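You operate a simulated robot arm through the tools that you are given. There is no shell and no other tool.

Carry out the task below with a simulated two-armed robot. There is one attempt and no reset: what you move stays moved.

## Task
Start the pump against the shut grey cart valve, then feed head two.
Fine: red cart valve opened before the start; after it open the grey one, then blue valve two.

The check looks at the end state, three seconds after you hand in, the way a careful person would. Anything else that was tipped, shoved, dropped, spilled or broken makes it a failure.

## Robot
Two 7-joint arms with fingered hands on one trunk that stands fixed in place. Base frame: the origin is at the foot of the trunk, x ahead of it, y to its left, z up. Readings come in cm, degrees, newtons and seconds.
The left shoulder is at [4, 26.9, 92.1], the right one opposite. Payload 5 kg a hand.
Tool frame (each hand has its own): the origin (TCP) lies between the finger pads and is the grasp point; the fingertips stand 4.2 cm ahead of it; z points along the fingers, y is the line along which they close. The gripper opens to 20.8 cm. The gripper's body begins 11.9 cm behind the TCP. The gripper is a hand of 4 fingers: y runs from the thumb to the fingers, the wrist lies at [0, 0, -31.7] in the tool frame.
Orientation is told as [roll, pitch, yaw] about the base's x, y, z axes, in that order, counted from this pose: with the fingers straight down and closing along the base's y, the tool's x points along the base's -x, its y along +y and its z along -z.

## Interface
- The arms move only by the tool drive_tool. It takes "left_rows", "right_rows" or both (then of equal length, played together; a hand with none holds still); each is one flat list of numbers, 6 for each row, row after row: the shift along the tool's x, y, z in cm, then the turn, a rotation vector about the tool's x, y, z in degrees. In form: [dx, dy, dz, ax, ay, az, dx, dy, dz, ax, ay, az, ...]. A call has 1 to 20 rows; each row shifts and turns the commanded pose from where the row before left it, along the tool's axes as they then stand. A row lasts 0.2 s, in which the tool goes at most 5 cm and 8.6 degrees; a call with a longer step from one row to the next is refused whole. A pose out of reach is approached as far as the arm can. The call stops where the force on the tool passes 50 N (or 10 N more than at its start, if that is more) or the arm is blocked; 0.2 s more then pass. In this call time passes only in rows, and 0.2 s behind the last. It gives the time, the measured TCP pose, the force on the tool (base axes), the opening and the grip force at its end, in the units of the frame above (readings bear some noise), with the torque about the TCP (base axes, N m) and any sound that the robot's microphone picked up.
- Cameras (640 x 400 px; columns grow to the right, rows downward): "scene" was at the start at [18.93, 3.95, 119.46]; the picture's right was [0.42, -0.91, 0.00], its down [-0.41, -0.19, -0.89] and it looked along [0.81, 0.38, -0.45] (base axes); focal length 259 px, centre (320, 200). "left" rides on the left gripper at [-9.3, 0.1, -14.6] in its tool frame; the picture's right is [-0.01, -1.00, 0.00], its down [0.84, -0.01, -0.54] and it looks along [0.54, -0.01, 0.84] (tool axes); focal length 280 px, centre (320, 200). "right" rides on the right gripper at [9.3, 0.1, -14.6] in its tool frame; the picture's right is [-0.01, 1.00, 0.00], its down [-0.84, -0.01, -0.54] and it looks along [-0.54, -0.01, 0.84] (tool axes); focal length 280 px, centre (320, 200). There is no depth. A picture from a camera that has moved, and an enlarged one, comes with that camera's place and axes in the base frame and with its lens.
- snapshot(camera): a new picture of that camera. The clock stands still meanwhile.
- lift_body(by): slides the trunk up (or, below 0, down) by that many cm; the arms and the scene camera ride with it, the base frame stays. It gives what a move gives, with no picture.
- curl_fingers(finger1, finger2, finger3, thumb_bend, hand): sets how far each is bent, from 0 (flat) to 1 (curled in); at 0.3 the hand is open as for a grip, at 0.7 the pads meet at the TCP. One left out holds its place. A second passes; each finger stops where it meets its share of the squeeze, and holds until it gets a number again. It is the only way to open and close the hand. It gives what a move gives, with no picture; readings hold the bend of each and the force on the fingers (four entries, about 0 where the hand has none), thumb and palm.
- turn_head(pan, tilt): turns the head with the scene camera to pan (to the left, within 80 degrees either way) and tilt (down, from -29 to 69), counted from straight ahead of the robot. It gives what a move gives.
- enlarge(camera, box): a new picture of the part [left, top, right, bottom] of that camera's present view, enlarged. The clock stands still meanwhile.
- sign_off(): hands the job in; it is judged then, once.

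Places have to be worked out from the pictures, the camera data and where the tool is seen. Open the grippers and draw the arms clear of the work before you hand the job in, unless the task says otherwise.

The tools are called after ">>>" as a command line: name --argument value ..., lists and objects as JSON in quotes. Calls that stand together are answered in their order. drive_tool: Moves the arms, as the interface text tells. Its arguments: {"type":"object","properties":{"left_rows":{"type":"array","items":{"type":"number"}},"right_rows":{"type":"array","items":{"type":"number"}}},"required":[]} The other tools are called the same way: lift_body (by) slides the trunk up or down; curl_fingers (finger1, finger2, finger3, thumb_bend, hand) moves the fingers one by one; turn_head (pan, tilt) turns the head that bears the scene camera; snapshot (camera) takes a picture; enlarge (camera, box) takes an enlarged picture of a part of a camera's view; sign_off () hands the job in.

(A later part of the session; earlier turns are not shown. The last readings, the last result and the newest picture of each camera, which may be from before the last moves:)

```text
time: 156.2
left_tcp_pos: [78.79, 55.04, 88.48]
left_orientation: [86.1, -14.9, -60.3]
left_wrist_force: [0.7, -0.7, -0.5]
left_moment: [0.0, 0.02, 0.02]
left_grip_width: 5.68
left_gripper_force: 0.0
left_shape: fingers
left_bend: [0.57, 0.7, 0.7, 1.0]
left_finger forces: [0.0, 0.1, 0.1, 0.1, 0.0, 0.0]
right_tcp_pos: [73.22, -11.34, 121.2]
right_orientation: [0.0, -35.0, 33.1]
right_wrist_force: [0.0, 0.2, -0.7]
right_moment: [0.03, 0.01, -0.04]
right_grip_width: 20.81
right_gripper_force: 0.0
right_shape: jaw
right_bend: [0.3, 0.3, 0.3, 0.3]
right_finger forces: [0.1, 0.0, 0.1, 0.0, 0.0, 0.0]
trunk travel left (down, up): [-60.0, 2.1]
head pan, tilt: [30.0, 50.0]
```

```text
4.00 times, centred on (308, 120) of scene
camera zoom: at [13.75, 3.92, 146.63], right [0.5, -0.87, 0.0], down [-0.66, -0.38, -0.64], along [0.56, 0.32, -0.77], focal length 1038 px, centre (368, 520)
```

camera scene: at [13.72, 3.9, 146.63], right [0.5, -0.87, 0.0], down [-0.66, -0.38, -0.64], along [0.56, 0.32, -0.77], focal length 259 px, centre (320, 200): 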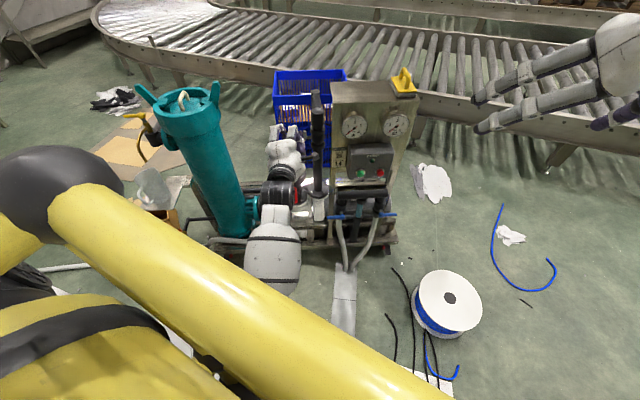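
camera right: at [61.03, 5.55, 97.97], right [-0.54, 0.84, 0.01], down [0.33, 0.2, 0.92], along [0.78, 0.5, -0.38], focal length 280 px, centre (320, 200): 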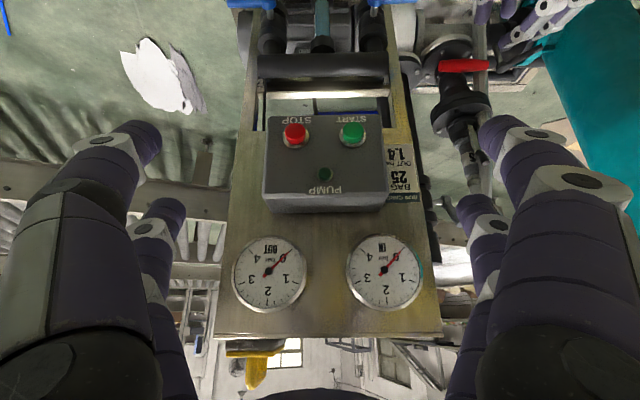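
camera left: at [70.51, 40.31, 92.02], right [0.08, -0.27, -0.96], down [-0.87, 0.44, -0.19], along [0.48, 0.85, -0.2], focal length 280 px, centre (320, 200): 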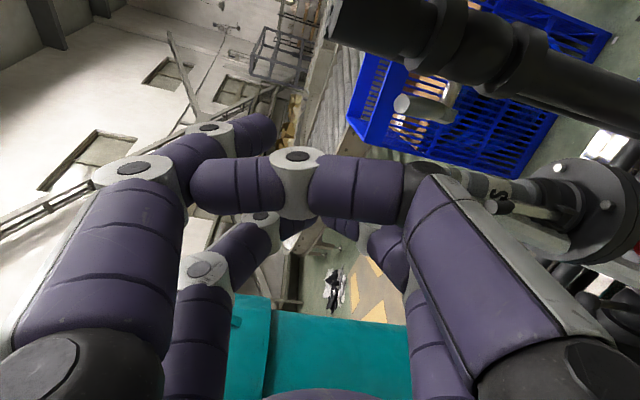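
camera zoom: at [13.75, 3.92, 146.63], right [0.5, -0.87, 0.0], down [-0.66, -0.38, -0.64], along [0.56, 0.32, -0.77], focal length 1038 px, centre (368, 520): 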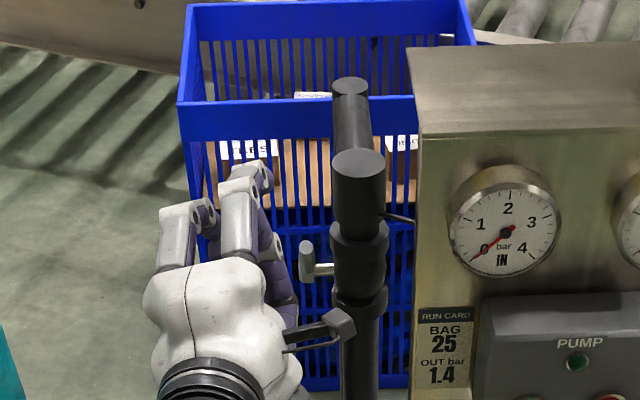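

Finger1 now forms a downward hook (its tip ~6 cm ahead and ~4 cm above the TCP). I move it forward over and beyond the grey handle, staying above it, then check.

>>> drive_tool --left_rows '[-1.33, -0.64, 3.44, 0, 0, 0, -1.33, -0.64, 3.44, 0, 0, 0]'

>>> snapshot --camera "left"

>>> enlarge --camera "scene" --box '[276, 80, 340, 140]'

```text
time: 156.8
left_tcp_pos: [85.99, 56.62, 87.14]
left_orientation: [86.0, -14.2, -59.9]
left_wrist_force: [-0.5, 0.7, -1.6]
left_moment: [0.07, -0.13, -0.05]
left_grip_width: 5.69
left_gripper_force: 0.0
left_shape: fingers
left_bend: [0.57, 0.7, 0.7, 1.0]
left_finger forces: [0.0, 0.0, 0.0, 0.0, 0.0, 0.0]
right_tcp_pos: [73.27, -11.24, 121.27]
right_orientation: [0.0, -35.0, 33.1]
right_wrist_force: [0.9, -0.8, 0.1]
right_moment: [0.01, 0.0, 0.05]
right_grip_width: 20.79
right_gripper_force: 0.0
right_shape: jaw
right_bend: [0.3, 0.3, 0.3, 0.3]
right_finger forces: [0.0, 0.0, 0.0, 0.0, 0.0, 0.0]
trunk travel left (down, up): [-60.0, 2.1]
head pan, tilt: [30.0, 50.0]
```

```text
taken
camera left: at [77.73, 41.7, 90.5], right [0.07, -0.26, -0.96], down [-0.88, 0.44, -0.18], along [0.47, 0.86, -0.2], focal length 280 px, centre (320, 200)
```

left: 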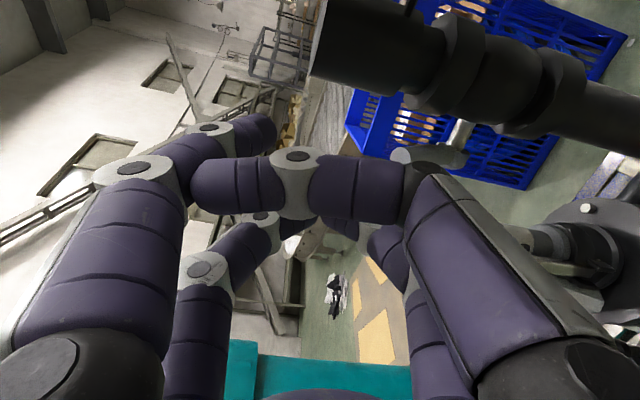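

```text
6.67 times, centred on (308, 110) of scene
camera zoom: at [13.78, 3.92, 146.62], right [0.5, -0.87, 0.0], down [-0.66, -0.38, -0.64], along [0.56, 0.32, -0.77], focal length 1729 px, centre (400, 800)
```

zoom: 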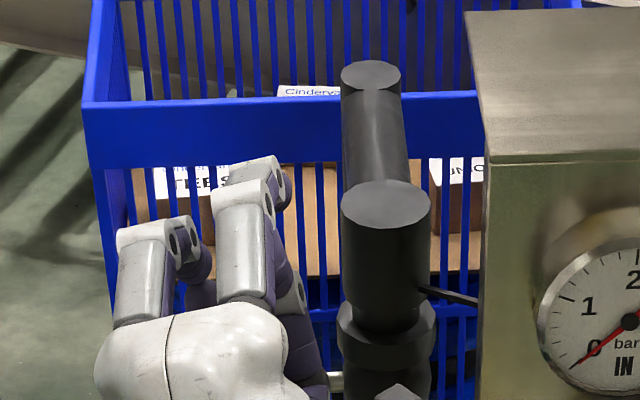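

The hook is beyond and above the handle. I lower it behind the handle (10 cm down, 0.9 cm right), watching for contact.

>>> drive_tool --left_rows '[0.44, -2.52, 0.14, 0, 0, 0, 0.44, -2.52, 0.14, 0, 0, 0, 0.44, -2.52, 0.14, 0, 0, 0, 0.44, -2.52, 0.14, 0, 0, 0]'

>>> snapshot --camera "left"

>>> enlarge --camera "scene" --box '[276, 80, 340, 140]'

```text
time: 158.0
left_tcp_pos: [86.01, 57.84, 77.55]
left_orientation: [87.0, -12.3, -59.9]
left_wrist_force: [-2.3, -2.6, 4.1]
left_moment: [0.08, -0.05, 0.07]
left_grip_width: 5.69
left_gripper_force: 3.6
left_shape: fingers
left_bend: [0.57, 0.69, 0.71, 1.0]
left_finger forces: [0.0, 0.0, 7.2, 0.0, 0.1, 0.0]
right_tcp_pos: [73.23, -11.34, 121.46]
right_orientation: [0.0, -35.1, 33.0]
right_wrist_force: [-0.6, 0.2, -0.2]
right_moment: [-0.03, 0.02, -0.05]
right_grip_width: 20.81
right_gripper_force: 0.1
right_shape: jaw
right_bend: [0.3, 0.3, 0.3, 0.3]
right_finger forces: [0.0, 0.0, 0.1, 0.1, 0.0, 0.0]
trunk travel left (down, up): [-60.0, 2.1]
head pan, tilt: [30.0, 50.0]
stopped in row 4 (left hand): the arm was blocked; the commanded pose is now the measured one
```

```text
taken
camera left: at [77.81, 42.76, 80.49], right [0.07, -0.22, -0.97], down [-0.88, 0.45, -0.16], along [0.47, 0.87, -0.16], focal length 280 px, centre (320, 200)
```

left: 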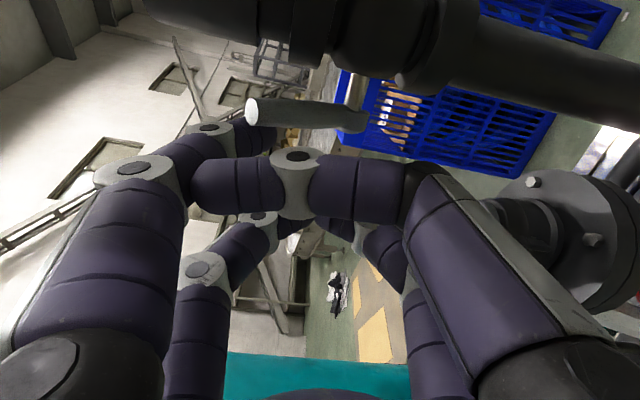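

```text
6.67 times, centred on (308, 110) of scene
camera zoom: at [13.71, 3.92, 146.64], right [0.5, -0.87, 0.0], down [-0.66, -0.38, -0.64], along [0.56, 0.32, -0.77], focal length 1729 px, centre (400, 800)
```

zoom: 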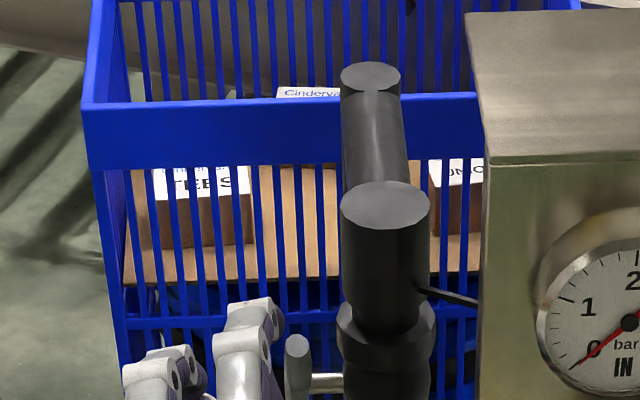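

Finger3 touched the top of the vent pipe and the hook ended up beside (left of) the handle. I lift 6 cm immediately, shift right 2 cm and back 2 cm.

>>> drive_tool --left_rows '[-0.64, 2.93, -0.15, 0, 0, 0, -0.64, 2.93, -0.15, 0, 0, 0, -2.05, -0.54, -1.77, 0, 0, 0]'

>>> snapshot --camera "left"

>>> enlarge --camera "scene" --box '[260, 90, 340, 170]'

```text
time: 159.0
left_tcp_pos: [85.14, 58.79, 85.07]
left_orientation: [88.9, -9.5, -59.2]
left_wrist_force: [-0.5, -0.4, -0.2]
left_moment: [0.01, 0.01, 0.0]
left_grip_width: 5.71
left_gripper_force: 0.0
left_shape: fingers
left_bend: [0.57, 0.7, 0.7, 1.0]
left_finger forces: [0.0, 0.0, 0.1, 0.1, 0.1, 0.1]
right_tcp_pos: [73.16, -11.24, 121.38]
right_orientation: [0.1, -35.1, 33.1]
right_wrist_force: [-0.5, 0.5, 1.2]
right_moment: [-0.01, -0.01, 0.01]
right_grip_width: 20.81
right_gripper_force: 0.1
right_shape: jaw
right_bend: [0.3, 0.3, 0.3, 0.3]
right_finger forces: [0.1, 0.0, 0.0, 0.0, 0.0, 0.0]
trunk travel left (down, up): [-60.0, 2.1]
head pan, tilt: [30.0, 50.0]
stopped in row 3 (left hand): the arm was blocked; the commanded pose is now the measured one
```

```text
taken
camera left: at [77.34, 43.6, 87.05], right [0.08, -0.16, -0.98], down [-0.89, 0.44, -0.14], along [0.45, 0.88, -0.11], focal length 280 px, centre (320, 200)
```

left: 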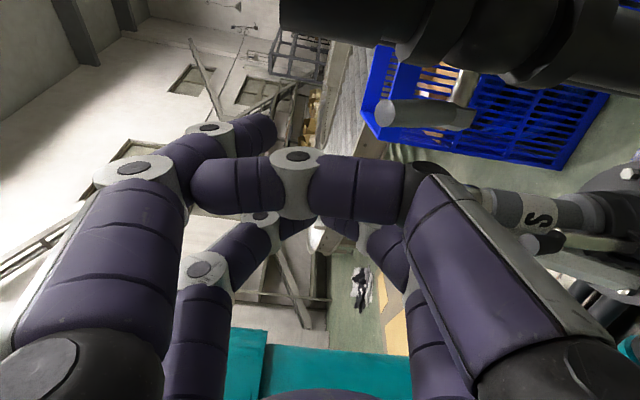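

```text
5.00 times, centred on (300, 130) of scene
camera zoom: at [13.73, 3.91, 146.63], right [0.5, -0.87, 0.0], down [-0.66, -0.38, -0.64], along [0.56, 0.32, -0.77], focal length 1297 px, centre (420, 550)
```

zoom: 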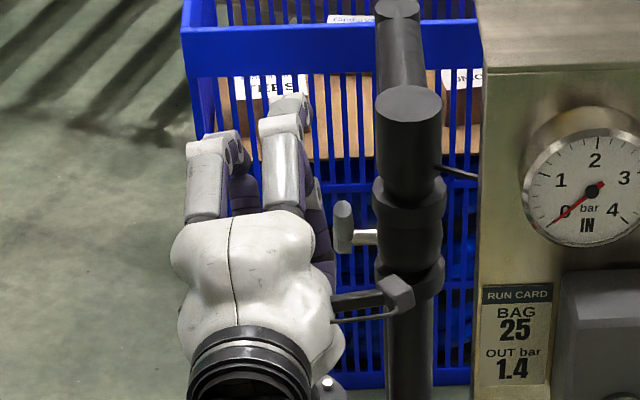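

The arm again presses on the cage up here because the wrist is too far right. I yaw the hand 20° to the right about the TCP so the wrist swings left and frees the elbow.

>>> drive_tool --left_rows '[0, 0, 0, 1.1, -6.6, 0.13, 0, 0, 0, 1.1, -6.6, 0.13, 0, 0, 0, 1.1, -6.6, 0.13]'

>>> snapshot --camera "left"

>>> snapshot --camera "scene"

```text
time: 159.8
left_tcp_pos: [85.22, 58.61, 84.98]
left_orientation: [88.8, -9.7, -79.4]
left_wrist_force: [-0.7, 0.1, -0.2]
left_moment: [0.03, -0.08, 0.13]
left_grip_width: 5.68
left_gripper_force: 0.1
left_shape: fingers
left_bend: [0.57, 0.7, 0.7, 1.0]
left_finger forces: [0.0, 0.0, 0.0, 0.0, 0.0, 0.0]
right_tcp_pos: [73.3, -11.21, 121.36]
right_orientation: [0.0, -35.1, 33.2]
right_wrist_force: [-0.7, 0.4, 0.1]
right_moment: [-0.13, -0.04, -0.04]
right_grip_width: 20.78
right_gripper_force: 0.1
right_shape: jaw
right_bend: [0.3, 0.3, 0.3, 0.3]
right_finger forces: [0.0, 0.0, 0.0, 0.0, 0.1, 0.0]
trunk travel left (down, up): [-60.0, 2.1]
head pan, tilt: [30.0, 50.0]
```

```text
taken
camera left: at [72.56, 47.01, 86.95], right [0.01, -0.18, -0.98], down [-0.68, 0.72, -0.14], along [0.73, 0.67, -0.12], focal length 280 px, centre (320, 200)
```

left: 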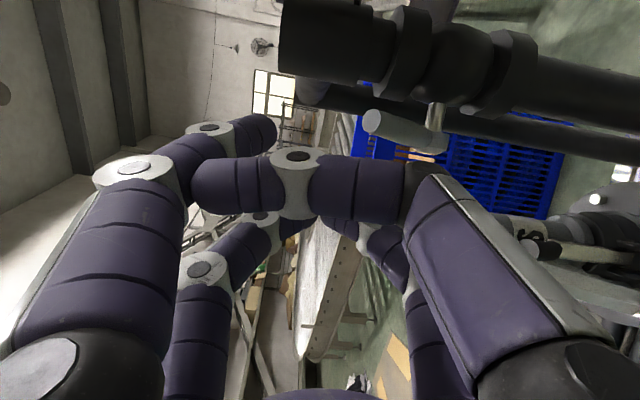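

```text
taken
camera scene: at [13.75, 3.95, 146.63], right [0.5, -0.87, 0.0], down [-0.66, -0.38, -0.64], along [0.56, 0.32, -0.77], focal length 259 px, centre (320, 200)
```

scene: 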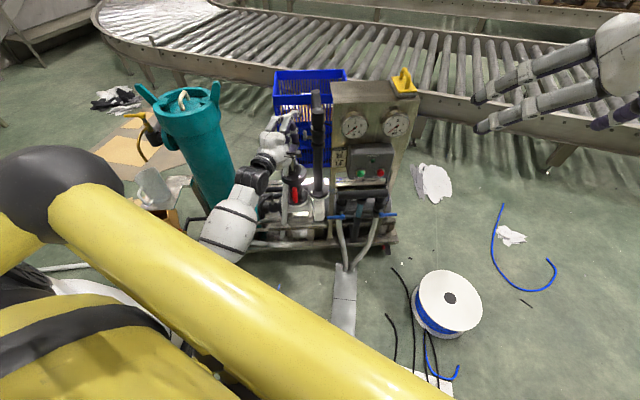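

Now the arm comes from the left and tracks exactly. The hook (finger1) is above and just behind the handle; I lower it 7 cm so its tip sits behind the handle's end, just clearing the vent.

>>> drive_tool --left_rows '[0.06, -2.37, 0, 0, 0, 0, 0.06, -2.37, 0, 0, 0, 0, 0.06, -2.37, 0, 0, 0, 0]'

>>> snapshot --camera "left"

>>> enlarge --camera "scene" --box '[260, 90, 340, 170]'

```text
time: 160.6
left_tcp_pos: [85.25, 57.54, 78.16]
left_orientation: [88.9, -9.6, -79.3]
left_wrist_force: [-1.0, 0.6, 1.0]
left_moment: [-0.04, -0.04, 0.05]
left_grip_width: 5.69
left_gripper_force: 1.1
left_shape: fingers
left_bend: [0.57, 0.7, 0.7, 1.0]
left_finger forces: [1.2, 0.0, 1.1, 0.0, 0.0, 0.0]
right_tcp_pos: [73.21, -11.4, 121.32]
right_orientation: [0.0, -35.1, 33.0]
right_wrist_force: [0.0, 0.8, 0.4]
right_moment: [0.03, 0.03, -0.01]
right_grip_width: 20.81
right_gripper_force: 0.0
right_shape: jaw
right_bend: [0.3, 0.3, 0.3, 0.3]
right_finger forces: [0.0, 0.1, 0.1, 0.0, 0.0, 0.0]
trunk travel left (down, up): [-60.0, 2.1]
head pan, tilt: [30.0, 50.0]
```

```text
taken
camera left: at [72.72, 46.02, 80.03], right [0.02, -0.18, -0.98], down [-0.68, 0.72, -0.14], along [0.73, 0.67, -0.11], focal length 280 px, centre (320, 200)
```

left: 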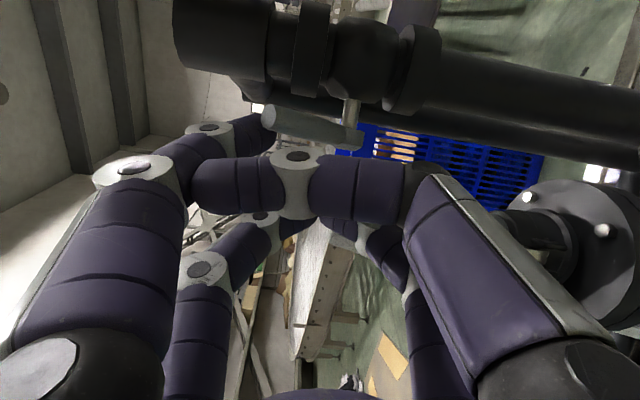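

```text
5.00 times, centred on (300, 130) of scene
camera zoom: at [13.74, 3.9, 146.63], right [0.5, -0.87, 0.0], down [-0.66, -0.38, -0.64], along [0.56, 0.32, -0.77], focal length 1297 px, centre (420, 550)
```

zoom: 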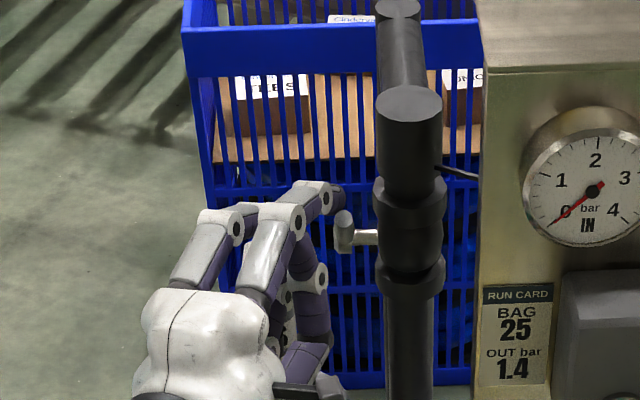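

The hook is behind the handle's end but about 1.2 cm too far left of its axis. I lift 1 cm, shift right 1.2 cm (slightly forward), and lower again.

>>> drive_tool --left_rows '[-0.06, 1.01, 0.26, 0, 0, 0, -0.94, -0.14, 0.83, 0, 0, 0, 0.2, -1.39, -0.06, 0, 0, 0]'

>>> enlarge --camera "left" --box '[220, 80, 380, 180]'

>>> enlarge --camera "scene" --box '[290, 100, 338, 148]'

```text
time: 161.4
left_tcp_pos: [86.4, 56.99, 77.59]
left_orientation: [89.1, -9.7, -79.2]
left_wrist_force: [-0.1, -0.9, 1.0]
left_moment: [-0.05, -0.07, 0.05]
left_grip_width: 5.68
left_gripper_force: 0.4
left_shape: fingers
left_bend: [0.57, 0.7, 0.7, 1.0]
left_finger forces: [0.9, 0.0, 1.0, 0.1, 0.0, 0.1]
right_tcp_pos: [73.27, -11.35, 121.16]
right_orientation: [0.0, -35.0, 33.1]
right_wrist_force: [0.7, -0.4, -0.5]
right_moment: [0.04, 0.0, 0.0]
right_grip_width: 20.79
right_gripper_force: 0.1
right_shape: jaw
right_bend: [0.3, 0.3, 0.3, 0.3]
right_finger forces: [0.0, 0.1, 0.0, 0.0, 0.1, 0.0]
trunk travel left (down, up): [-60.0, 2.1]
head pan, tilt: [30.0, 50.0]
```

```text
4.00 times, centred on (300, 130) of left
camera zoom: at [73.85, 45.3, 79.63], right [0.02, -0.18, -0.98], down [-0.68, 0.72, -0.14], along [0.73, 0.67, -0.11], focal length 1122 px, centre (400, 480)
```

zoom: 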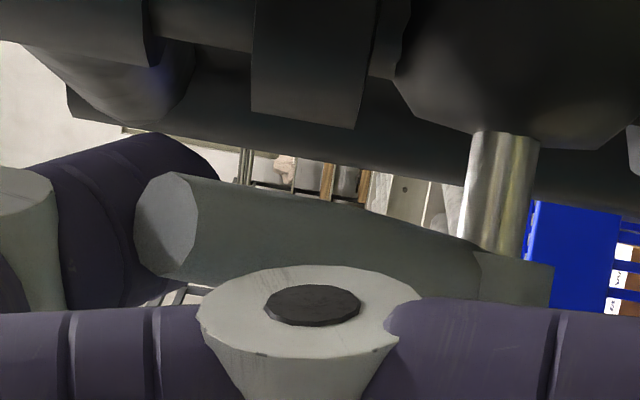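

```text
8.33 times, centred on (314, 124) of scene
camera zoom: at [13.76, 3.9, 146.63], right [0.5, -0.87, 0.0], down [-0.66, -0.38, -0.64], along [0.56, 0.32, -0.77], focal length 2162 px, centre (370, 833)
```

zoom: 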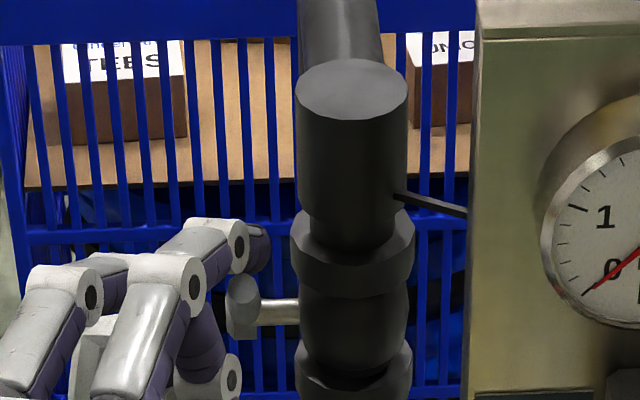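

The close-up shows finger1's distal segment right behind the handle end, with the handle between it and the palm. I now pull back and down along the handle's arc.

>>> drive_tool --left_rows '[-0.49, -0.11, -1.2, 0, 0, 0, -0.38, -0.49, -1.1, 0, 0, 0, -0.41, -1.01, -1.37, 0, 0, 0]'

>>> enlarge --camera "left" --box '[220, 80, 380, 180]'

>>> enlarge --camera "scene" --box '[290, 100, 338, 148]'

```text
time: 162.2
left_tcp_pos: [83.14, 54.78, 76.21]
left_orientation: [89.1, -9.7, -79.3]
left_wrist_force: [-0.3, 1.1, 0.7]
left_moment: [0.0, -0.03, -0.01]
left_grip_width: 5.67
left_gripper_force: 0.1
left_shape: fingers
left_bend: [0.57, 0.7, 0.7, 1.0]
left_finger forces: [0.3, 0.0, 0.0, 0.0, 0.0, 0.0]
right_tcp_pos: [73.31, -11.31, 121.25]
right_orientation: [0.0, -35.0, 33.1]
right_wrist_force: [0.6, 0.0, -1.1]
right_moment: [-0.04, 0.07, 0.03]
right_grip_width: 20.82
right_gripper_force: 0.1
right_shape: jaw
right_bend: [0.3, 0.3, 0.3, 0.3]
right_finger forces: [0.0, 0.0, 0.0, 0.0, 0.0, 0.0]
trunk travel left (down, up): [-60.0, 2.1]
head pan, tilt: [30.0, 50.0]
```

```text
4.00 times, centred on (300, 130) of left
camera zoom: at [70.51, 43.14, 78.3], right [0.02, -0.18, -0.98], down [-0.68, 0.72, -0.14], along [0.73, 0.67, -0.11], focal length 1122 px, centre (400, 480)
```

zoom: 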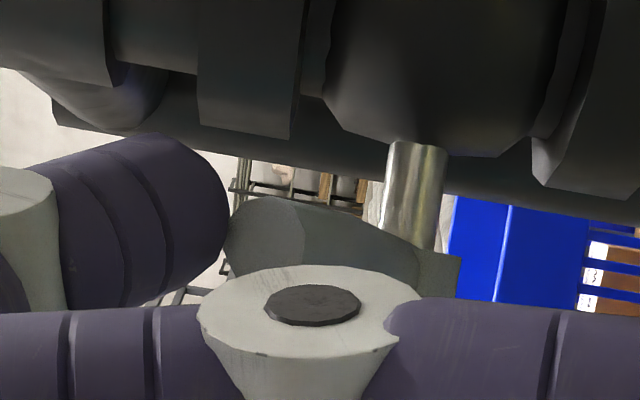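

```text
8.33 times, centred on (314, 124) of scene
camera zoom: at [13.78, 3.92, 146.62], right [0.5, -0.87, 0.0], down [-0.66, -0.38, -0.64], along [0.56, 0.32, -0.77], focal length 2162 px, centre (370, 833)
```

zoom: 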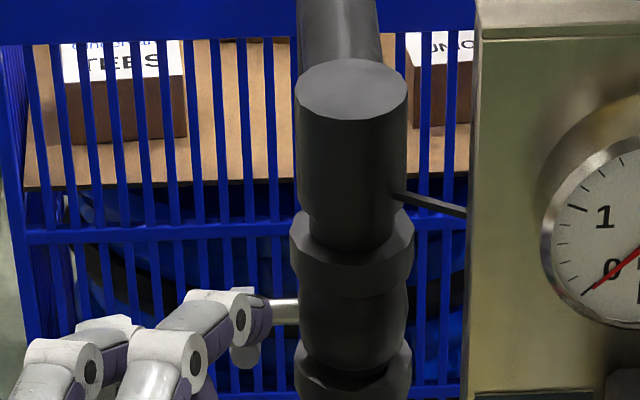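

The handle is swinging down toward me (now roughly 30° above horizontal). I continue the arc to horizontal.

>>> drive_tool --left_rows '[-0.25, -1.49, -1.17, 0, 0, 0, -0.07, -1.65, -0.8, 0, 0, 0]'

>>> enlarge --camera "left" --box '[220, 80, 380, 180]'

>>> enlarge --camera "scene" --box '[290, 100, 338, 148]'

```text
time: 162.8
left_tcp_pos: [81.21, 53.61, 73.19]
left_orientation: [88.9, -9.8, -79.2]
left_wrist_force: [0.3, -0.3, -0.2]
left_moment: [0.02, 0.09, 0.01]
left_grip_width: 5.67
left_gripper_force: 0.1
left_shape: fingers
left_bend: [0.57, 0.7, 0.7, 1.0]
left_finger forces: [0.0, 0.1, 0.1, 0.0, 0.0, 0.1]
right_tcp_pos: [73.22, -11.37, 121.38]
right_orientation: [0.0, -35.1, 33.1]
right_wrist_force: [0.6, -0.5, 0.4]
right_moment: [0.0, 0.02, -0.01]
right_grip_width: 20.79
right_gripper_force: 0.1
right_shape: jaw
right_bend: [0.3, 0.3, 0.3, 0.3]
right_finger forces: [0.0, 0.0, 0.1, 0.0, 0.0, 0.0]
trunk travel left (down, up): [-60.0, 2.1]
head pan, tilt: [30.0, 50.0]
```

```text
4.00 times, centred on (300, 130) of left
camera zoom: at [68.59, 41.94, 75.3], right [0.02, -0.18, -0.98], down [-0.68, 0.72, -0.14], along [0.73, 0.67, -0.11], focal length 1122 px, centre (400, 480)
```

zoom: 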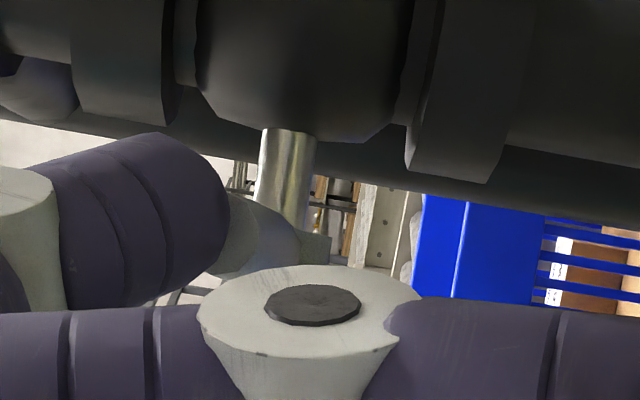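

```text
8.33 times, centred on (314, 124) of scene
camera zoom: at [13.73, 3.93, 146.63], right [0.5, -0.87, 0.0], down [-0.66, -0.38, -0.64], along [0.56, 0.32, -0.77], focal length 2162 px, centre (370, 833)
```

zoom: 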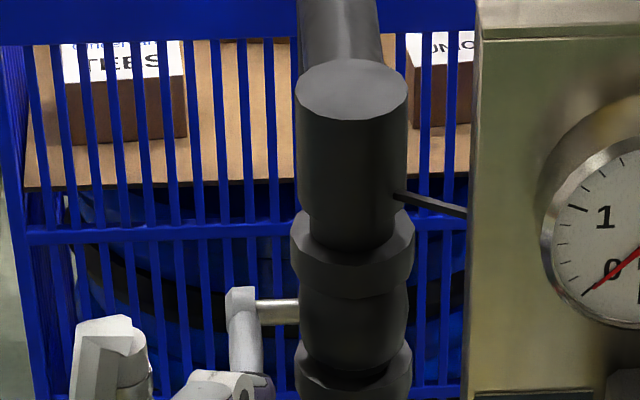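

The handle is now nearly horizontal, pointing at the robot. I press down a little more to reach its stop.

>>> drive_tool --left_rows '[0.02, -0.81, -0.26, 0, 0, 0, 0.05, -0.6, 0, 0, 0, 0]'

>>> enlarge --camera "left" --box '[220, 80, 380, 180]'

>>> enlarge --camera "scene" --box '[290, 110, 338, 158]'

```text
time: 163.4
left_tcp_pos: [80.87, 53.35, 71.86]
left_orientation: [89.1, -9.6, -79.3]
left_wrist_force: [-6.6, -2.3, 5.5]
left_moment: [0.08, -0.63, -0.14]
left_grip_width: 5.69
left_gripper_force: 4.1
left_shape: fingers
left_bend: [0.57, 0.7, 0.7, 1.0]
left_finger forces: [8.9, 0.0, 0.0, 0.1, 0.0, 0.1]
right_tcp_pos: [73.17, -11.25, 121.31]
right_orientation: [0.0, -35.1, 33.1]
right_wrist_force: [-0.3, -0.2, 0.6]
right_moment: [0.01, 0.01, 0.0]
right_grip_width: 20.8
right_gripper_force: 0.1
right_shape: jaw
right_bend: [0.3, 0.3, 0.3, 0.3]
right_finger forces: [0.0, 0.2, 0.1, 0.0, 0.0, 0.1]
trunk travel left (down, up): [-60.0, 2.1]
head pan, tilt: [30.0, 50.0]
```

```text
4.00 times, centred on (300, 130) of left
camera zoom: at [68.33, 41.73, 73.94], right [0.02, -0.18, -0.98], down [-0.68, 0.72, -0.15], along [0.73, 0.67, -0.11], focal length 1122 px, centre (400, 480)
```

zoom: 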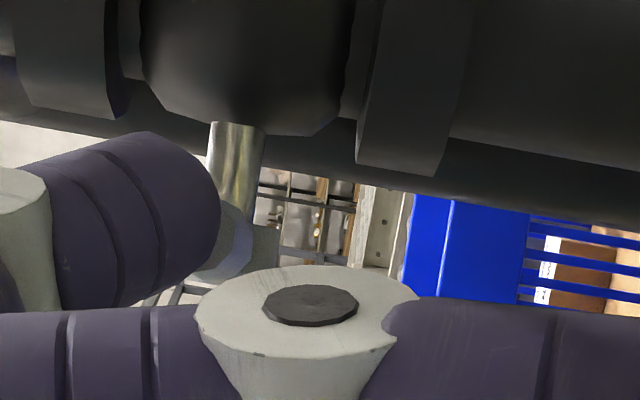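

```text
8.33 times, centred on (314, 134) of scene
camera zoom: at [13.68, 3.9, 146.64], right [0.5, -0.87, 0.0], down [-0.66, -0.38, -0.64], along [0.56, 0.32, -0.77], focal length 2162 px, centre (370, 750)
```

zoom: 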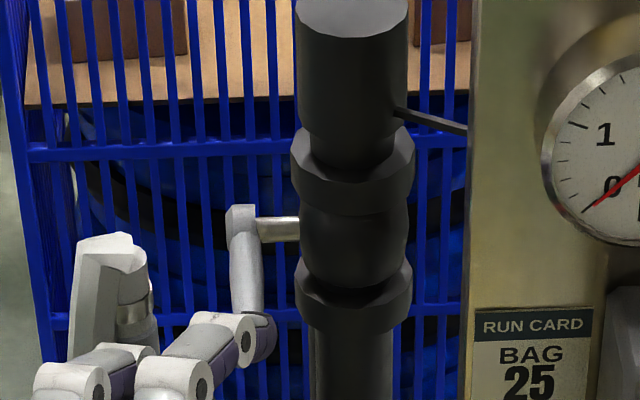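

The grey handle is horizontal at its stop: grey is shut. I retreat the left hand and reshape it (thumb as a straight lifter, finger1 curled) to be ready for opening grey from below.

>>> drive_tool --left_rows '[0, 2, 0, 0, 0, 0, -1.0, 0.5, -3.7, 0, 0, 0, -1.0, 0, -3.7, 0, 0, 0]'

>>> curl_fingers --hand "left" --finger1 0.4

>>> curl_fingers --hand "left" --thumb_bend 0.4

>>> curl_fingers --hand "left" --finger1 1.0

>>> curl_fingers --hand "left" --thumb_bend 0.7

>>> snapshot --camera "left"

>>> enlarge --camera "scene" --box '[260, 90, 340, 170]'

```text
time: 164.2
left_tcp_pos: [74.1, 50.55, 74.95]
left_orientation: [89.1, -9.7, -79.3]
left_wrist_force: [0.2, 0.2, 1.4]
left_moment: [-0.01, 0.15, 0.06]
left_grip_width: 5.64
left_gripper_force: 0.0
left_shape: fingers
left_bend: [0.57, 0.7, 0.7, 1.0]
left_finger forces: [0.0, 0.0, 0.1, 0.0, 0.0, 0.0]
right_tcp_pos: [73.22, -11.35, 121.31]
right_orientation: [0.0, -35.1, 33.1]
right_wrist_force: [0.1, -0.1, 0.6]
right_moment: [0.0, -0.04, 0.0]
right_grip_width: 20.79
right_gripper_force: 0.0
right_shape: jaw
right_bend: [0.3, 0.3, 0.3, 0.3]
right_finger forces: [0.1, 0.1, 0.0, 0.0, 0.1, 0.0]
trunk travel left (down, up): [-60.0, 2.1]
head pan, tilt: [30.0, 50.0]
```

```text
time: 165.2
left_tcp_pos: [73.95, 50.7, 74.84]
left_orientation: [88.9, -9.7, -79.2]
left_wrist_force: [0.0, -0.2, 0.6]
left_moment: [0.02, 0.01, -0.02]
left_grip_width: 7.03
left_gripper_force: 0.2
left_shape: fingers
left_bend: [0.4, 0.7, 0.7, 1.0]
left_finger forces: [0.0, 0.1, 0.0, 0.1, 0.1, 0.0]
right_tcp_pos: [73.21, -11.33, 121.27]
right_orientation: [0.1, -35.1, 33.1]
right_wrist_force: [-0.2, -0.7, 0.3]
right_moment: [0.0, -0.01, 0.01]
right_grip_width: 20.79
right_gripper_force: 0.0
right_shape: jaw
right_bend: [0.3, 0.3, 0.3, 0.3]
right_finger forces: [0.1, 0.1, 0.0, 0.0, 0.1, 0.1]
trunk travel left (down, up): [-60.0, 2.1]
head pan, tilt: [30.0, 50.0]
```

```text
time: 166.2
left_tcp_pos: [74.01, 50.44, 74.74]
left_orientation: [88.9, -9.7, -79.4]
left_wrist_force: [-0.3, -0.3, -0.4]
left_moment: [0.02, 0.0, -0.01]
left_grip_width: 16.58
left_gripper_force: 0.1
left_shape: fingers
left_bend: [0.4, 0.7, 0.7, 0.4]
left_finger forces: [0.0, 0.0, 0.1, 0.1, 0.0, 0.2]
right_tcp_pos: [73.32, -11.34, 121.21]
right_orientation: [0.0, -35.1, 33.1]
right_wrist_force: [0.6, 0.1, 0.3]
right_moment: [0.01, 0.0, -0.02]
right_grip_width: 20.81
right_gripper_force: 0.1
right_shape: jaw
right_bend: [0.3, 0.3, 0.3, 0.3]
right_finger forces: [0.1, 0.0, 0.0, 0.1, 0.0, 0.1]
trunk travel left (down, up): [-60.0, 2.1]
head pan, tilt: [30.0, 50.0]
```

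```text
time: 167.2
left_tcp_pos: [73.99, 50.59, 74.8]
left_orientation: [89.0, -9.6, -79.3]
left_wrist_force: [-0.1, -0.5, -0.2]
left_moment: [-0.03, -0.03, 0.0]
left_grip_width: 8.79
left_gripper_force: 0.0
left_shape: fingers
left_bend: [1.0, 0.7, 0.7, 0.4]
left_finger forces: [0.0, 0.1, 0.0, 0.1, 0.1, 0.0]
right_tcp_pos: [73.22, -11.32, 121.29]
right_orientation: [0.0, -35.0, 33.1]
right_wrist_force: [0.8, 0.0, 0.4]
right_moment: [0.01, -0.01, 0.05]
right_grip_width: 20.81
right_gripper_force: 0.2
right_shape: jaw
right_bend: [0.3, 0.3, 0.3, 0.3]
right_finger forces: [0.0, 0.0, 0.1, 0.0, 0.0, 0.1]
trunk travel left (down, up): [-60.0, 2.1]
head pan, tilt: [30.0, 50.0]
```

```text
time: 168.2
left_tcp_pos: [73.89, 50.54, 74.93]
left_orientation: [89.0, -9.7, -79.3]
left_wrist_force: [-0.8, 0.0, 0.4]
left_moment: [-0.04, 0.0, 0.0]
left_grip_width: 6.61
left_gripper_force: 0.0
left_shape: fingers
left_bend: [1.0, 0.7, 0.7, 0.7]
left_finger forces: [0.0, 0.0, 0.1, 0.0, 0.0, 0.0]
right_tcp_pos: [73.26, -11.31, 121.28]
right_orientation: [0.0, -35.1, 33.2]
right_wrist_force: [0.2, 0.5, 0.0]
right_moment: [-0.02, -0.02, -0.03]
right_grip_width: 20.79
right_gripper_force: 0.0
right_shape: jaw
right_bend: [0.3, 0.3, 0.3, 0.3]
right_finger forces: [0.0, 0.0, 0.1, 0.0, 0.0, 0.0]
trunk travel left (down, up): [-60.0, 2.1]
head pan, tilt: [30.0, 50.0]
```

```text
taken
camera left: at [61.33, 38.91, 76.83], right [0.02, -0.18, -0.98], down [-0.68, 0.72, -0.14], along [0.73, 0.67, -0.11], focal length 280 px, centre (320, 200)
```

left: 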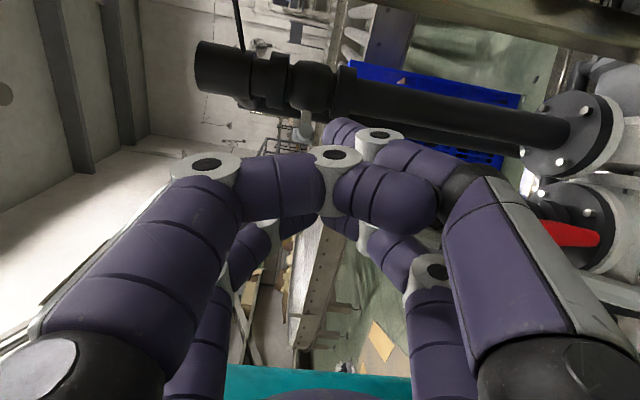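

```text
5.00 times, centred on (300, 130) of scene
camera zoom: at [13.75, 3.92, 146.63], right [0.5, -0.87, 0.0], down [-0.66, -0.38, -0.64], along [0.56, 0.32, -0.77], focal length 1297 px, centre (420, 550)
```

zoom: 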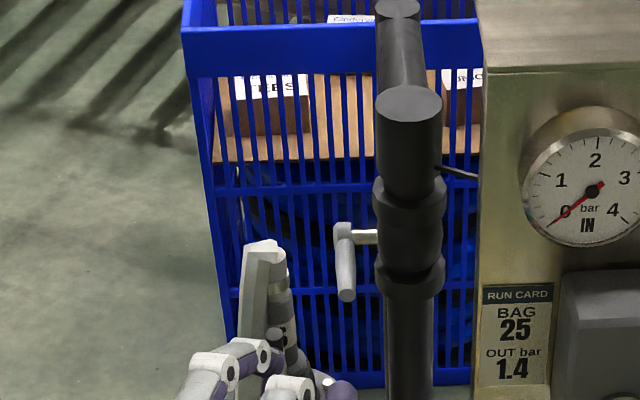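

Grey is clearly shut (handle pointing at me) and red is vertical (open). To keep the left pair clear of the vent, I open finger2 upward and curl finger3, then look.

>>> curl_fingers --hand "left" --finger2 0.3

>>> curl_fingers --hand "left" --finger3 1.0

>>> snapshot --camera "left"

```text
time: 169.2
left_tcp_pos: [73.92, 50.53, 74.86]
left_orientation: [88.9, -9.7, -79.2]
left_wrist_force: [0.0, 0.8, 0.2]
left_moment: [0.01, 0.03, 0.01]
left_grip_width: 6.61
left_gripper_force: 0.0
left_shape: fingers
left_bend: [1.0, 0.3, 0.7, 0.7]
left_finger forces: [0.0, 0.1, 0.0, 0.0, 0.0, 0.0]
right_tcp_pos: [73.18, -11.17, 121.22]
right_orientation: [0.0, -35.0, 33.2]
right_wrist_force: [-0.2, -0.3, -0.3]
right_moment: [-0.02, 0.03, -0.03]
right_grip_width: 20.8
right_gripper_force: 0.0
right_shape: jaw
right_bend: [0.3, 0.3, 0.3, 0.3]
right_finger forces: [0.0, 0.1, 0.0, 0.1, 0.1, 0.0]
trunk travel left (down, up): [-60.0, 2.1]
head pan, tilt: [30.0, 50.0]
```

```text
time: 170.2
left_tcp_pos: [74.01, 50.57, 74.83]
left_orientation: [89.0, -9.6, -79.3]
left_wrist_force: [0.0, 0.3, 0.2]
left_moment: [-0.01, 0.02, 0.01]
left_grip_width: 6.65
left_gripper_force: 0.1
left_shape: fingers
left_bend: [1.0, 0.3, 1.0, 0.7]
left_finger forces: [0.0, 0.0, 0.1, 0.0, 0.0, 0.1]
right_tcp_pos: [73.3, -11.35, 121.28]
right_orientation: [0.1, -35.0, 33.0]
right_wrist_force: [-1.1, -0.5, -0.5]
right_moment: [0.01, 0.01, -0.02]
right_grip_width: 20.83
right_gripper_force: 0.0
right_shape: jaw
right_bend: [0.3, 0.3, 0.3, 0.3]
right_finger forces: [0.1, 0.1, 0.0, 0.0, 0.0, 0.0]
trunk travel left (down, up): [-60.0, 2.1]
head pan, tilt: [30.0, 50.0]
```

```text
taken
camera left: at [61.33, 38.91, 76.83], right [0.02, -0.18, -0.98], down [-0.68, 0.72, -0.14], along [0.73, 0.67, -0.11], focal length 280 px, centre (320, 200)
```

left: 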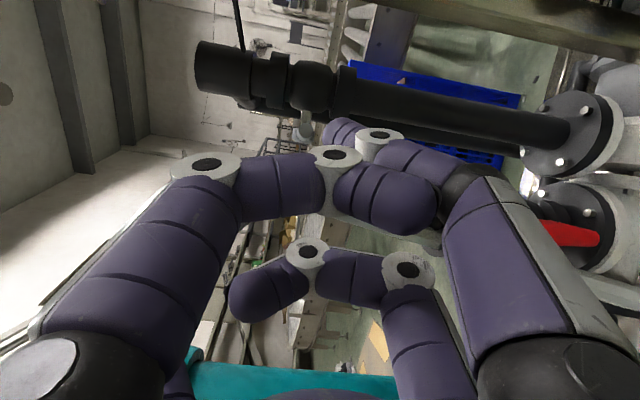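

Now the right hand: I close its fingers, pitch it to point 35° below level, and bring it down in front of the panel, still ~20 cm away from START.

>>> curl_fingers --hand "right" --finger1 0.7 --finger2 0.7 --finger3 0.7 --thumb_bend 0.7

>>> drive_tool --right_rows '[0, 0, 0, 0, -6.7, 0, 0, 0, 0, 0, -6.7, 0, 0, 0, 0, 0, -6.7, 0, 3.16, 2.32, 2.94, 0, 0, 0, 3.16, 2.32, 2.94, 0, 0, 0, 3.16, 2.32, 2.94, 0, 0, 0, 3.16, 2.32, 2.94, 0, 0, 0, 3.16, 2.32, 2.94, 0, 0, 0]'

>>> snapshot --camera "right"

>>> snapshot --camera "scene"

```text
time: 171.2
left_tcp_pos: [73.93, 50.54, 74.79]
left_orientation: [88.9, -9.7, -79.3]
left_wrist_force: [-0.3, -0.3, -0.7]
left_moment: [0.01, -0.04, 0.01]
left_grip_width: 6.59
left_gripper_force: 0.1
left_shape: fingers
left_bend: [1.0, 0.3, 1.0, 0.7]
left_finger forces: [0.1, 0.0, 0.0, 0.0, 0.0, 0.1]
right_tcp_pos: [73.22, -11.33, 121.33]
right_orientation: [0.1, -35.1, 33.0]
right_wrist_force: [0.1, -0.7, 0.2]
right_moment: [-0.01, -0.02, -0.01]
right_grip_width: 1.09
right_gripper_force: 0.0
right_shape: fingers
right_bend: [0.7, 0.7, 0.7, 0.7]
right_finger forces: [0.0, 0.0, 0.1, 0.0, 0.1, 0.0]
trunk travel left (down, up): [-60.0, 2.1]
head pan, tilt: [30.0, 50.0]
```

```text
time: 173.0
left_tcp_pos: [73.88, 50.38, 74.85]
left_orientation: [88.9, -9.7, -79.3]
left_wrist_force: [0.2, -0.4, 0.4]
left_moment: [-0.03, 0.01, 0.04]
left_grip_width: 6.6
left_gripper_force: 0.1
left_shape: fingers
left_bend: [1.0, 0.3, 1.0, 0.7]
left_finger forces: [0.0, 0.1, 0.0, 0.0, 0.0, 0.1]
right_tcp_pos: [69.56, 0.16, 100.08]
right_orientation: [0.0, -55.3, 33.1]
right_wrist_force: [0.7, 0.0, 1.2]
right_moment: [-0.01, 0.15, 0.09]
right_grip_width: 1.1
right_gripper_force: 0.0
right_shape: fingers
right_bend: [0.7, 0.7, 0.7, 0.7]
right_finger forces: [0.0, 0.1, 0.0, 0.1, 0.0, 0.0]
trunk travel left (down, up): [-60.0, 2.1]
head pan, tilt: [30.0, 50.0]
```

```text
taken
camera right: at [55.05, -9.26, 100.75], right [-0.54, 0.84, 0.01], down [0.04, 0.01, 1.0], along [0.84, 0.54, -0.04], focal length 280 px, centre (320, 200)
```

right: 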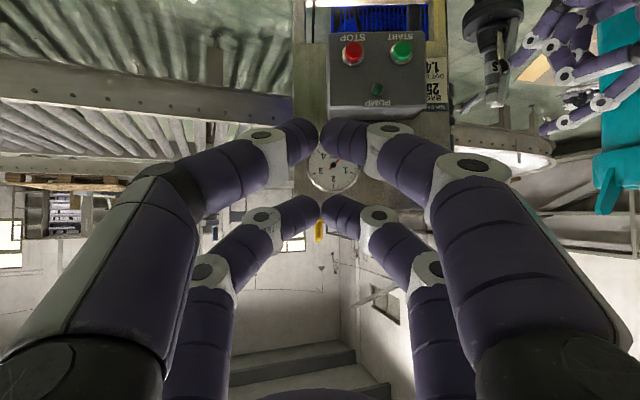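

```text
taken
camera scene: at [13.78, 3.89, 146.62], right [0.5, -0.87, 0.0], down [-0.66, -0.38, -0.64], along [0.56, 0.32, -0.77], focal length 259 px, centre (320, 200)
```

scene: 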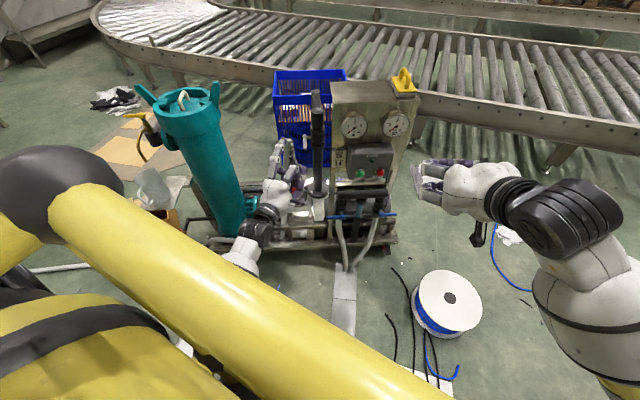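

On track. I continue to START height and position, then stop ~7 cm short of the button for a precise look.

>>> drive_tool --right_rows '[3.2, 2.31, 2.98, 0, 0, 0, 3.2, 2.31, 2.98, 0, 0, 0, 3.2, 2.31, 2.98, 0, 0, 0, 3.2, 2.31, 2.98, 0, 0, 0, 3.2, 2.31, 2.98, 0, 0, 0, 3.2, 2.31, 2.98, 0, 0, 0, -2.3, 0, 3.3, 0, 0, 0, -2.3, 0, 3.3, 0, 0, 0, -2.3, 0, 3.3, 0, 0, 0]'

>>> snapshot --camera "right"

>>> enlarge --camera "scene" --box '[320, 120, 416, 200]'

```text
time: 175.0
left_tcp_pos: [73.93, 50.59, 74.9]
left_orientation: [88.8, -9.6, -79.3]
left_wrist_force: [0.2, 0.3, -0.4]
left_moment: [-0.02, -0.08, -0.1]
left_grip_width: 6.63
left_gripper_force: 0.1
left_shape: fingers
left_bend: [1.0, 0.3, 1.0, 0.7]
left_finger forces: [0.1, 0.0, 0.1, 0.0, 0.0, 0.1]
right_tcp_pos: [78.45, 21.31, 79.37]
right_orientation: [0.0, -55.2, 33.1]
right_wrist_force: [-0.4, 0.8, 0.0]
right_moment: [-0.07, 0.04, -0.1]
right_grip_width: 1.09
right_gripper_force: 0.1
right_shape: fingers
right_bend: [0.7, 0.7, 0.7, 0.7]
right_finger forces: [0.0, 0.0, 0.1, 0.1, 0.1, 0.0]
right hand out of reach, approached as far as the arm can: row 4, 5, 6, 7
trunk travel left (down, up): [-60.0, 2.1]
head pan, tilt: [30.0, 50.0]
```

```text
taken
camera right: at [63.87, 11.93, 80.25], right [-0.54, 0.84, 0.01], down [0.04, 0.01, 1.0], along [0.84, 0.54, -0.04], focal length 280 px, centre (320, 200)
```

right: 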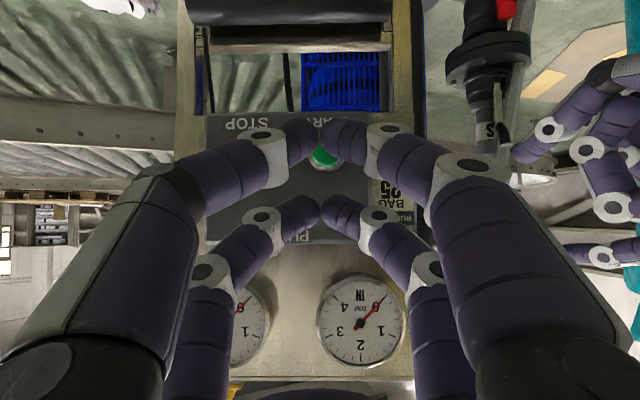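

```text
5.00 times, centred on (368, 160) of scene
camera zoom: at [13.73, 3.98, 146.62], right [0.5, -0.87, 0.0], down [-0.66, -0.38, -0.64], along [0.56, 0.32, -0.77], focal length 1297 px, centre (80, 400)
```

zoom: 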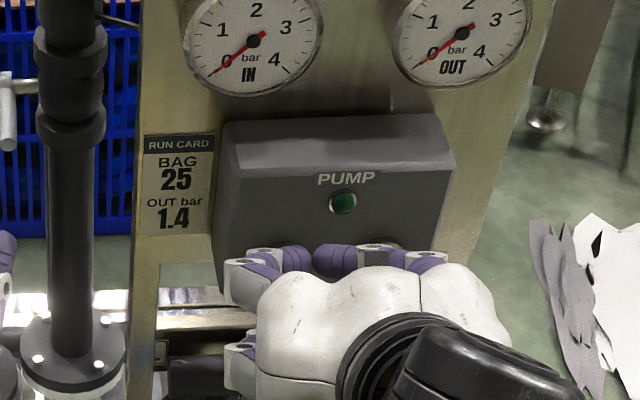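

The right hand's upper fingertip pair needs to go 5.2 cm lower and 1 cm left to face START. I also bring the left thumb forward below the grey handle's end, then check both.

>>> drive_tool --left_rows '[1.67, -1.36, 4.05, 0, 0, 0, 1.67, -1.36, 4.05, 0, 0, 0]' --right_rows '[2.13, 0.48, 1.49, 0, 0, 0, 2.13, 0.48, 1.49, 0, 0, 0]'

>>> snapshot --camera "right"

>>> snapshot --camera "left"

>>> enlarge --camera "scene" --box '[280, 100, 400, 200]'

```text
time: 175.6
left_tcp_pos: [81.52, 54.88, 71.1]
left_orientation: [88.7, -9.8, -79.3]
left_wrist_force: [-0.6, 0.9, -2.3]
left_moment: [0.05, -0.25, 0.02]
left_grip_width: 6.59
left_gripper_force: 0.0
left_shape: fingers
left_bend: [1.0, 0.3, 1.0, 0.7]
left_finger forces: [0.1, 0.1, 0.0, 0.1, 0.0, 0.0]
right_tcp_pos: [77.81, 22.03, 74.23]
right_orientation: [0.1, -54.5, 33.1]
right_wrist_force: [1.4, -0.2, 0.0]
right_moment: [0.0, 0.07, 0.1]
right_grip_width: 1.09
right_gripper_force: 0.1
right_shape: fingers
right_bend: [0.7, 0.7, 0.7, 0.7]
right_finger forces: [0.0, 0.1, 0.0, 0.1, 0.0, 0.0]
trunk travel left (down, up): [-60.0, 2.1]
head pan, tilt: [30.0, 50.0]
```

```text
taken
camera right: at [63.46, 12.59, 75.17], right [-0.54, 0.84, 0.01], down [0.05, 0.02, 1.0], along [0.84, 0.54, -0.05], focal length 280 px, centre (320, 200)
```

right: 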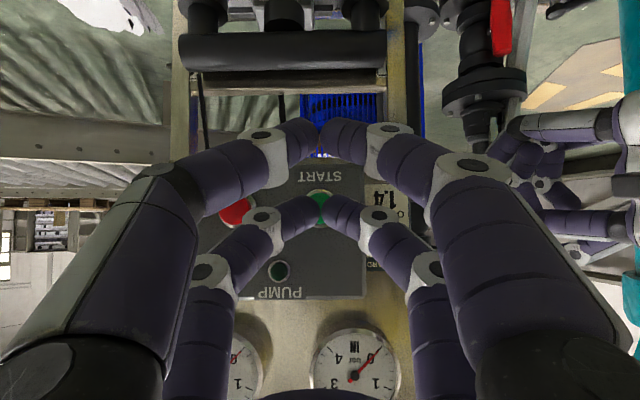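

```text
taken
camera left: at [68.92, 43.2, 73.16], right [0.01, -0.18, -0.98], down [-0.68, 0.72, -0.14], along [0.73, 0.67, -0.12], focal length 280 px, centre (320, 200)
```

left: 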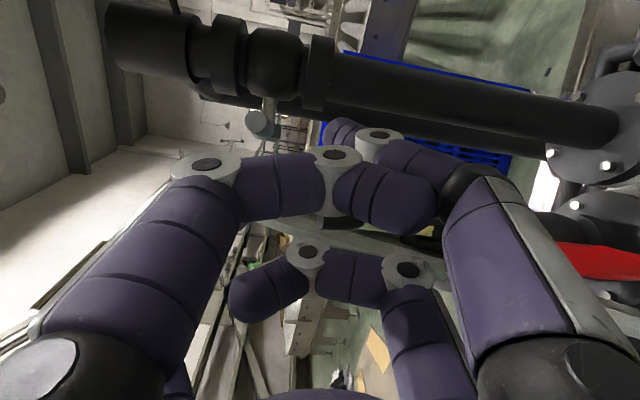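

```text
4.00 times, centred on (340, 150) of scene
camera zoom: at [13.89, 3.9, 146.58], right [0.5, -0.87, 0.0], down [-0.66, -0.38, -0.64], along [0.56, 0.32, -0.77], focal length 1038 px, centre (240, 400)
```

zoom: 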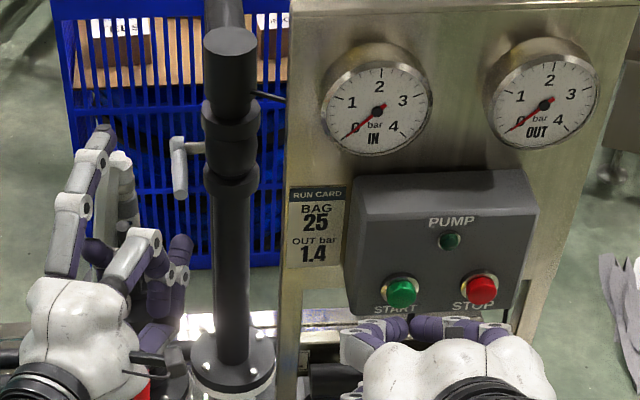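

Right fingertips are centred on START; the left thumb is laterally aligned with the grey handle (end at ≈(101.6, 2.7, 75.7)). I slide the left thumb under the handle, leaving ~1.5 cm gap.

>>> drive_tool --left_rows '[1.22, 0.28, 3.53, 0, 0, 0, -0.35, 2.0, -0.05, 0, 0, 0]'

>>> snapshot --camera "left"

>>> enlarge --camera "scene" --box '[280, 100, 340, 160]'

```text
time: 176.2
left_tcp_pos: [84.78, 56.79, 73.16]
left_orientation: [88.8, -9.8, -79.4]
left_wrist_force: [1.2, -0.3, -1.8]
left_moment: [0.05, -0.25, -0.03]
left_grip_width: 6.6
left_gripper_force: 0.1
left_shape: fingers
left_bend: [1.0, 0.3, 1.0, 0.7]
left_finger forces: [0.1, 0.0, 0.0, 0.0, 0.0, 0.1]
right_tcp_pos: [77.99, 22.23, 74.14]
right_orientation: [0.0, -54.4, 33.3]
right_wrist_force: [1.0, -0.1, -1.1]
right_moment: [0.03, -0.03, 0.07]
right_grip_width: 1.08
right_gripper_force: 0.0
right_shape: fingers
right_bend: [0.7, 0.7, 0.7, 0.7]
right_finger forces: [0.1, 0.1, 0.0, 0.1, 0.1, 0.0]
trunk travel left (down, up): [-60.0, 2.1]
head pan, tilt: [30.0, 50.0]
```

```text
taken
camera left: at [72.08, 45.07, 75.26], right [0.01, -0.18, -0.98], down [-0.68, 0.72, -0.14], along [0.73, 0.67, -0.12], focal length 280 px, centre (320, 200)
```

left: 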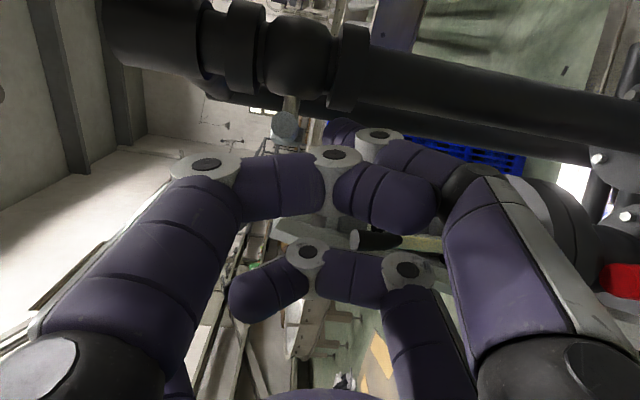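

```text
6.67 times, centred on (310, 130) of scene
camera zoom: at [13.92, 4.0, 146.61], right [0.5, -0.87, 0.0], down [-0.66, -0.38, -0.64], along [0.56, 0.32, -0.77], focal length 1729 px, centre (387, 667)
```

zoom: 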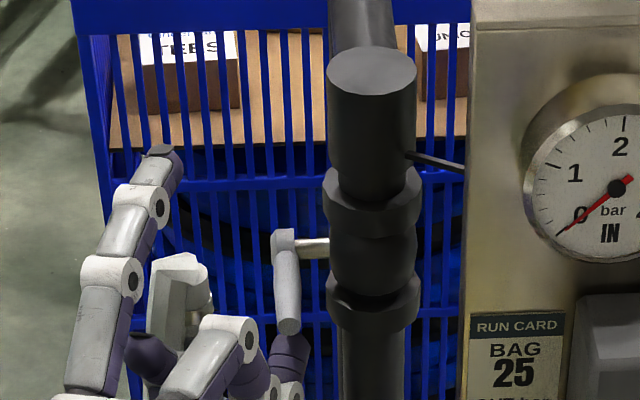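

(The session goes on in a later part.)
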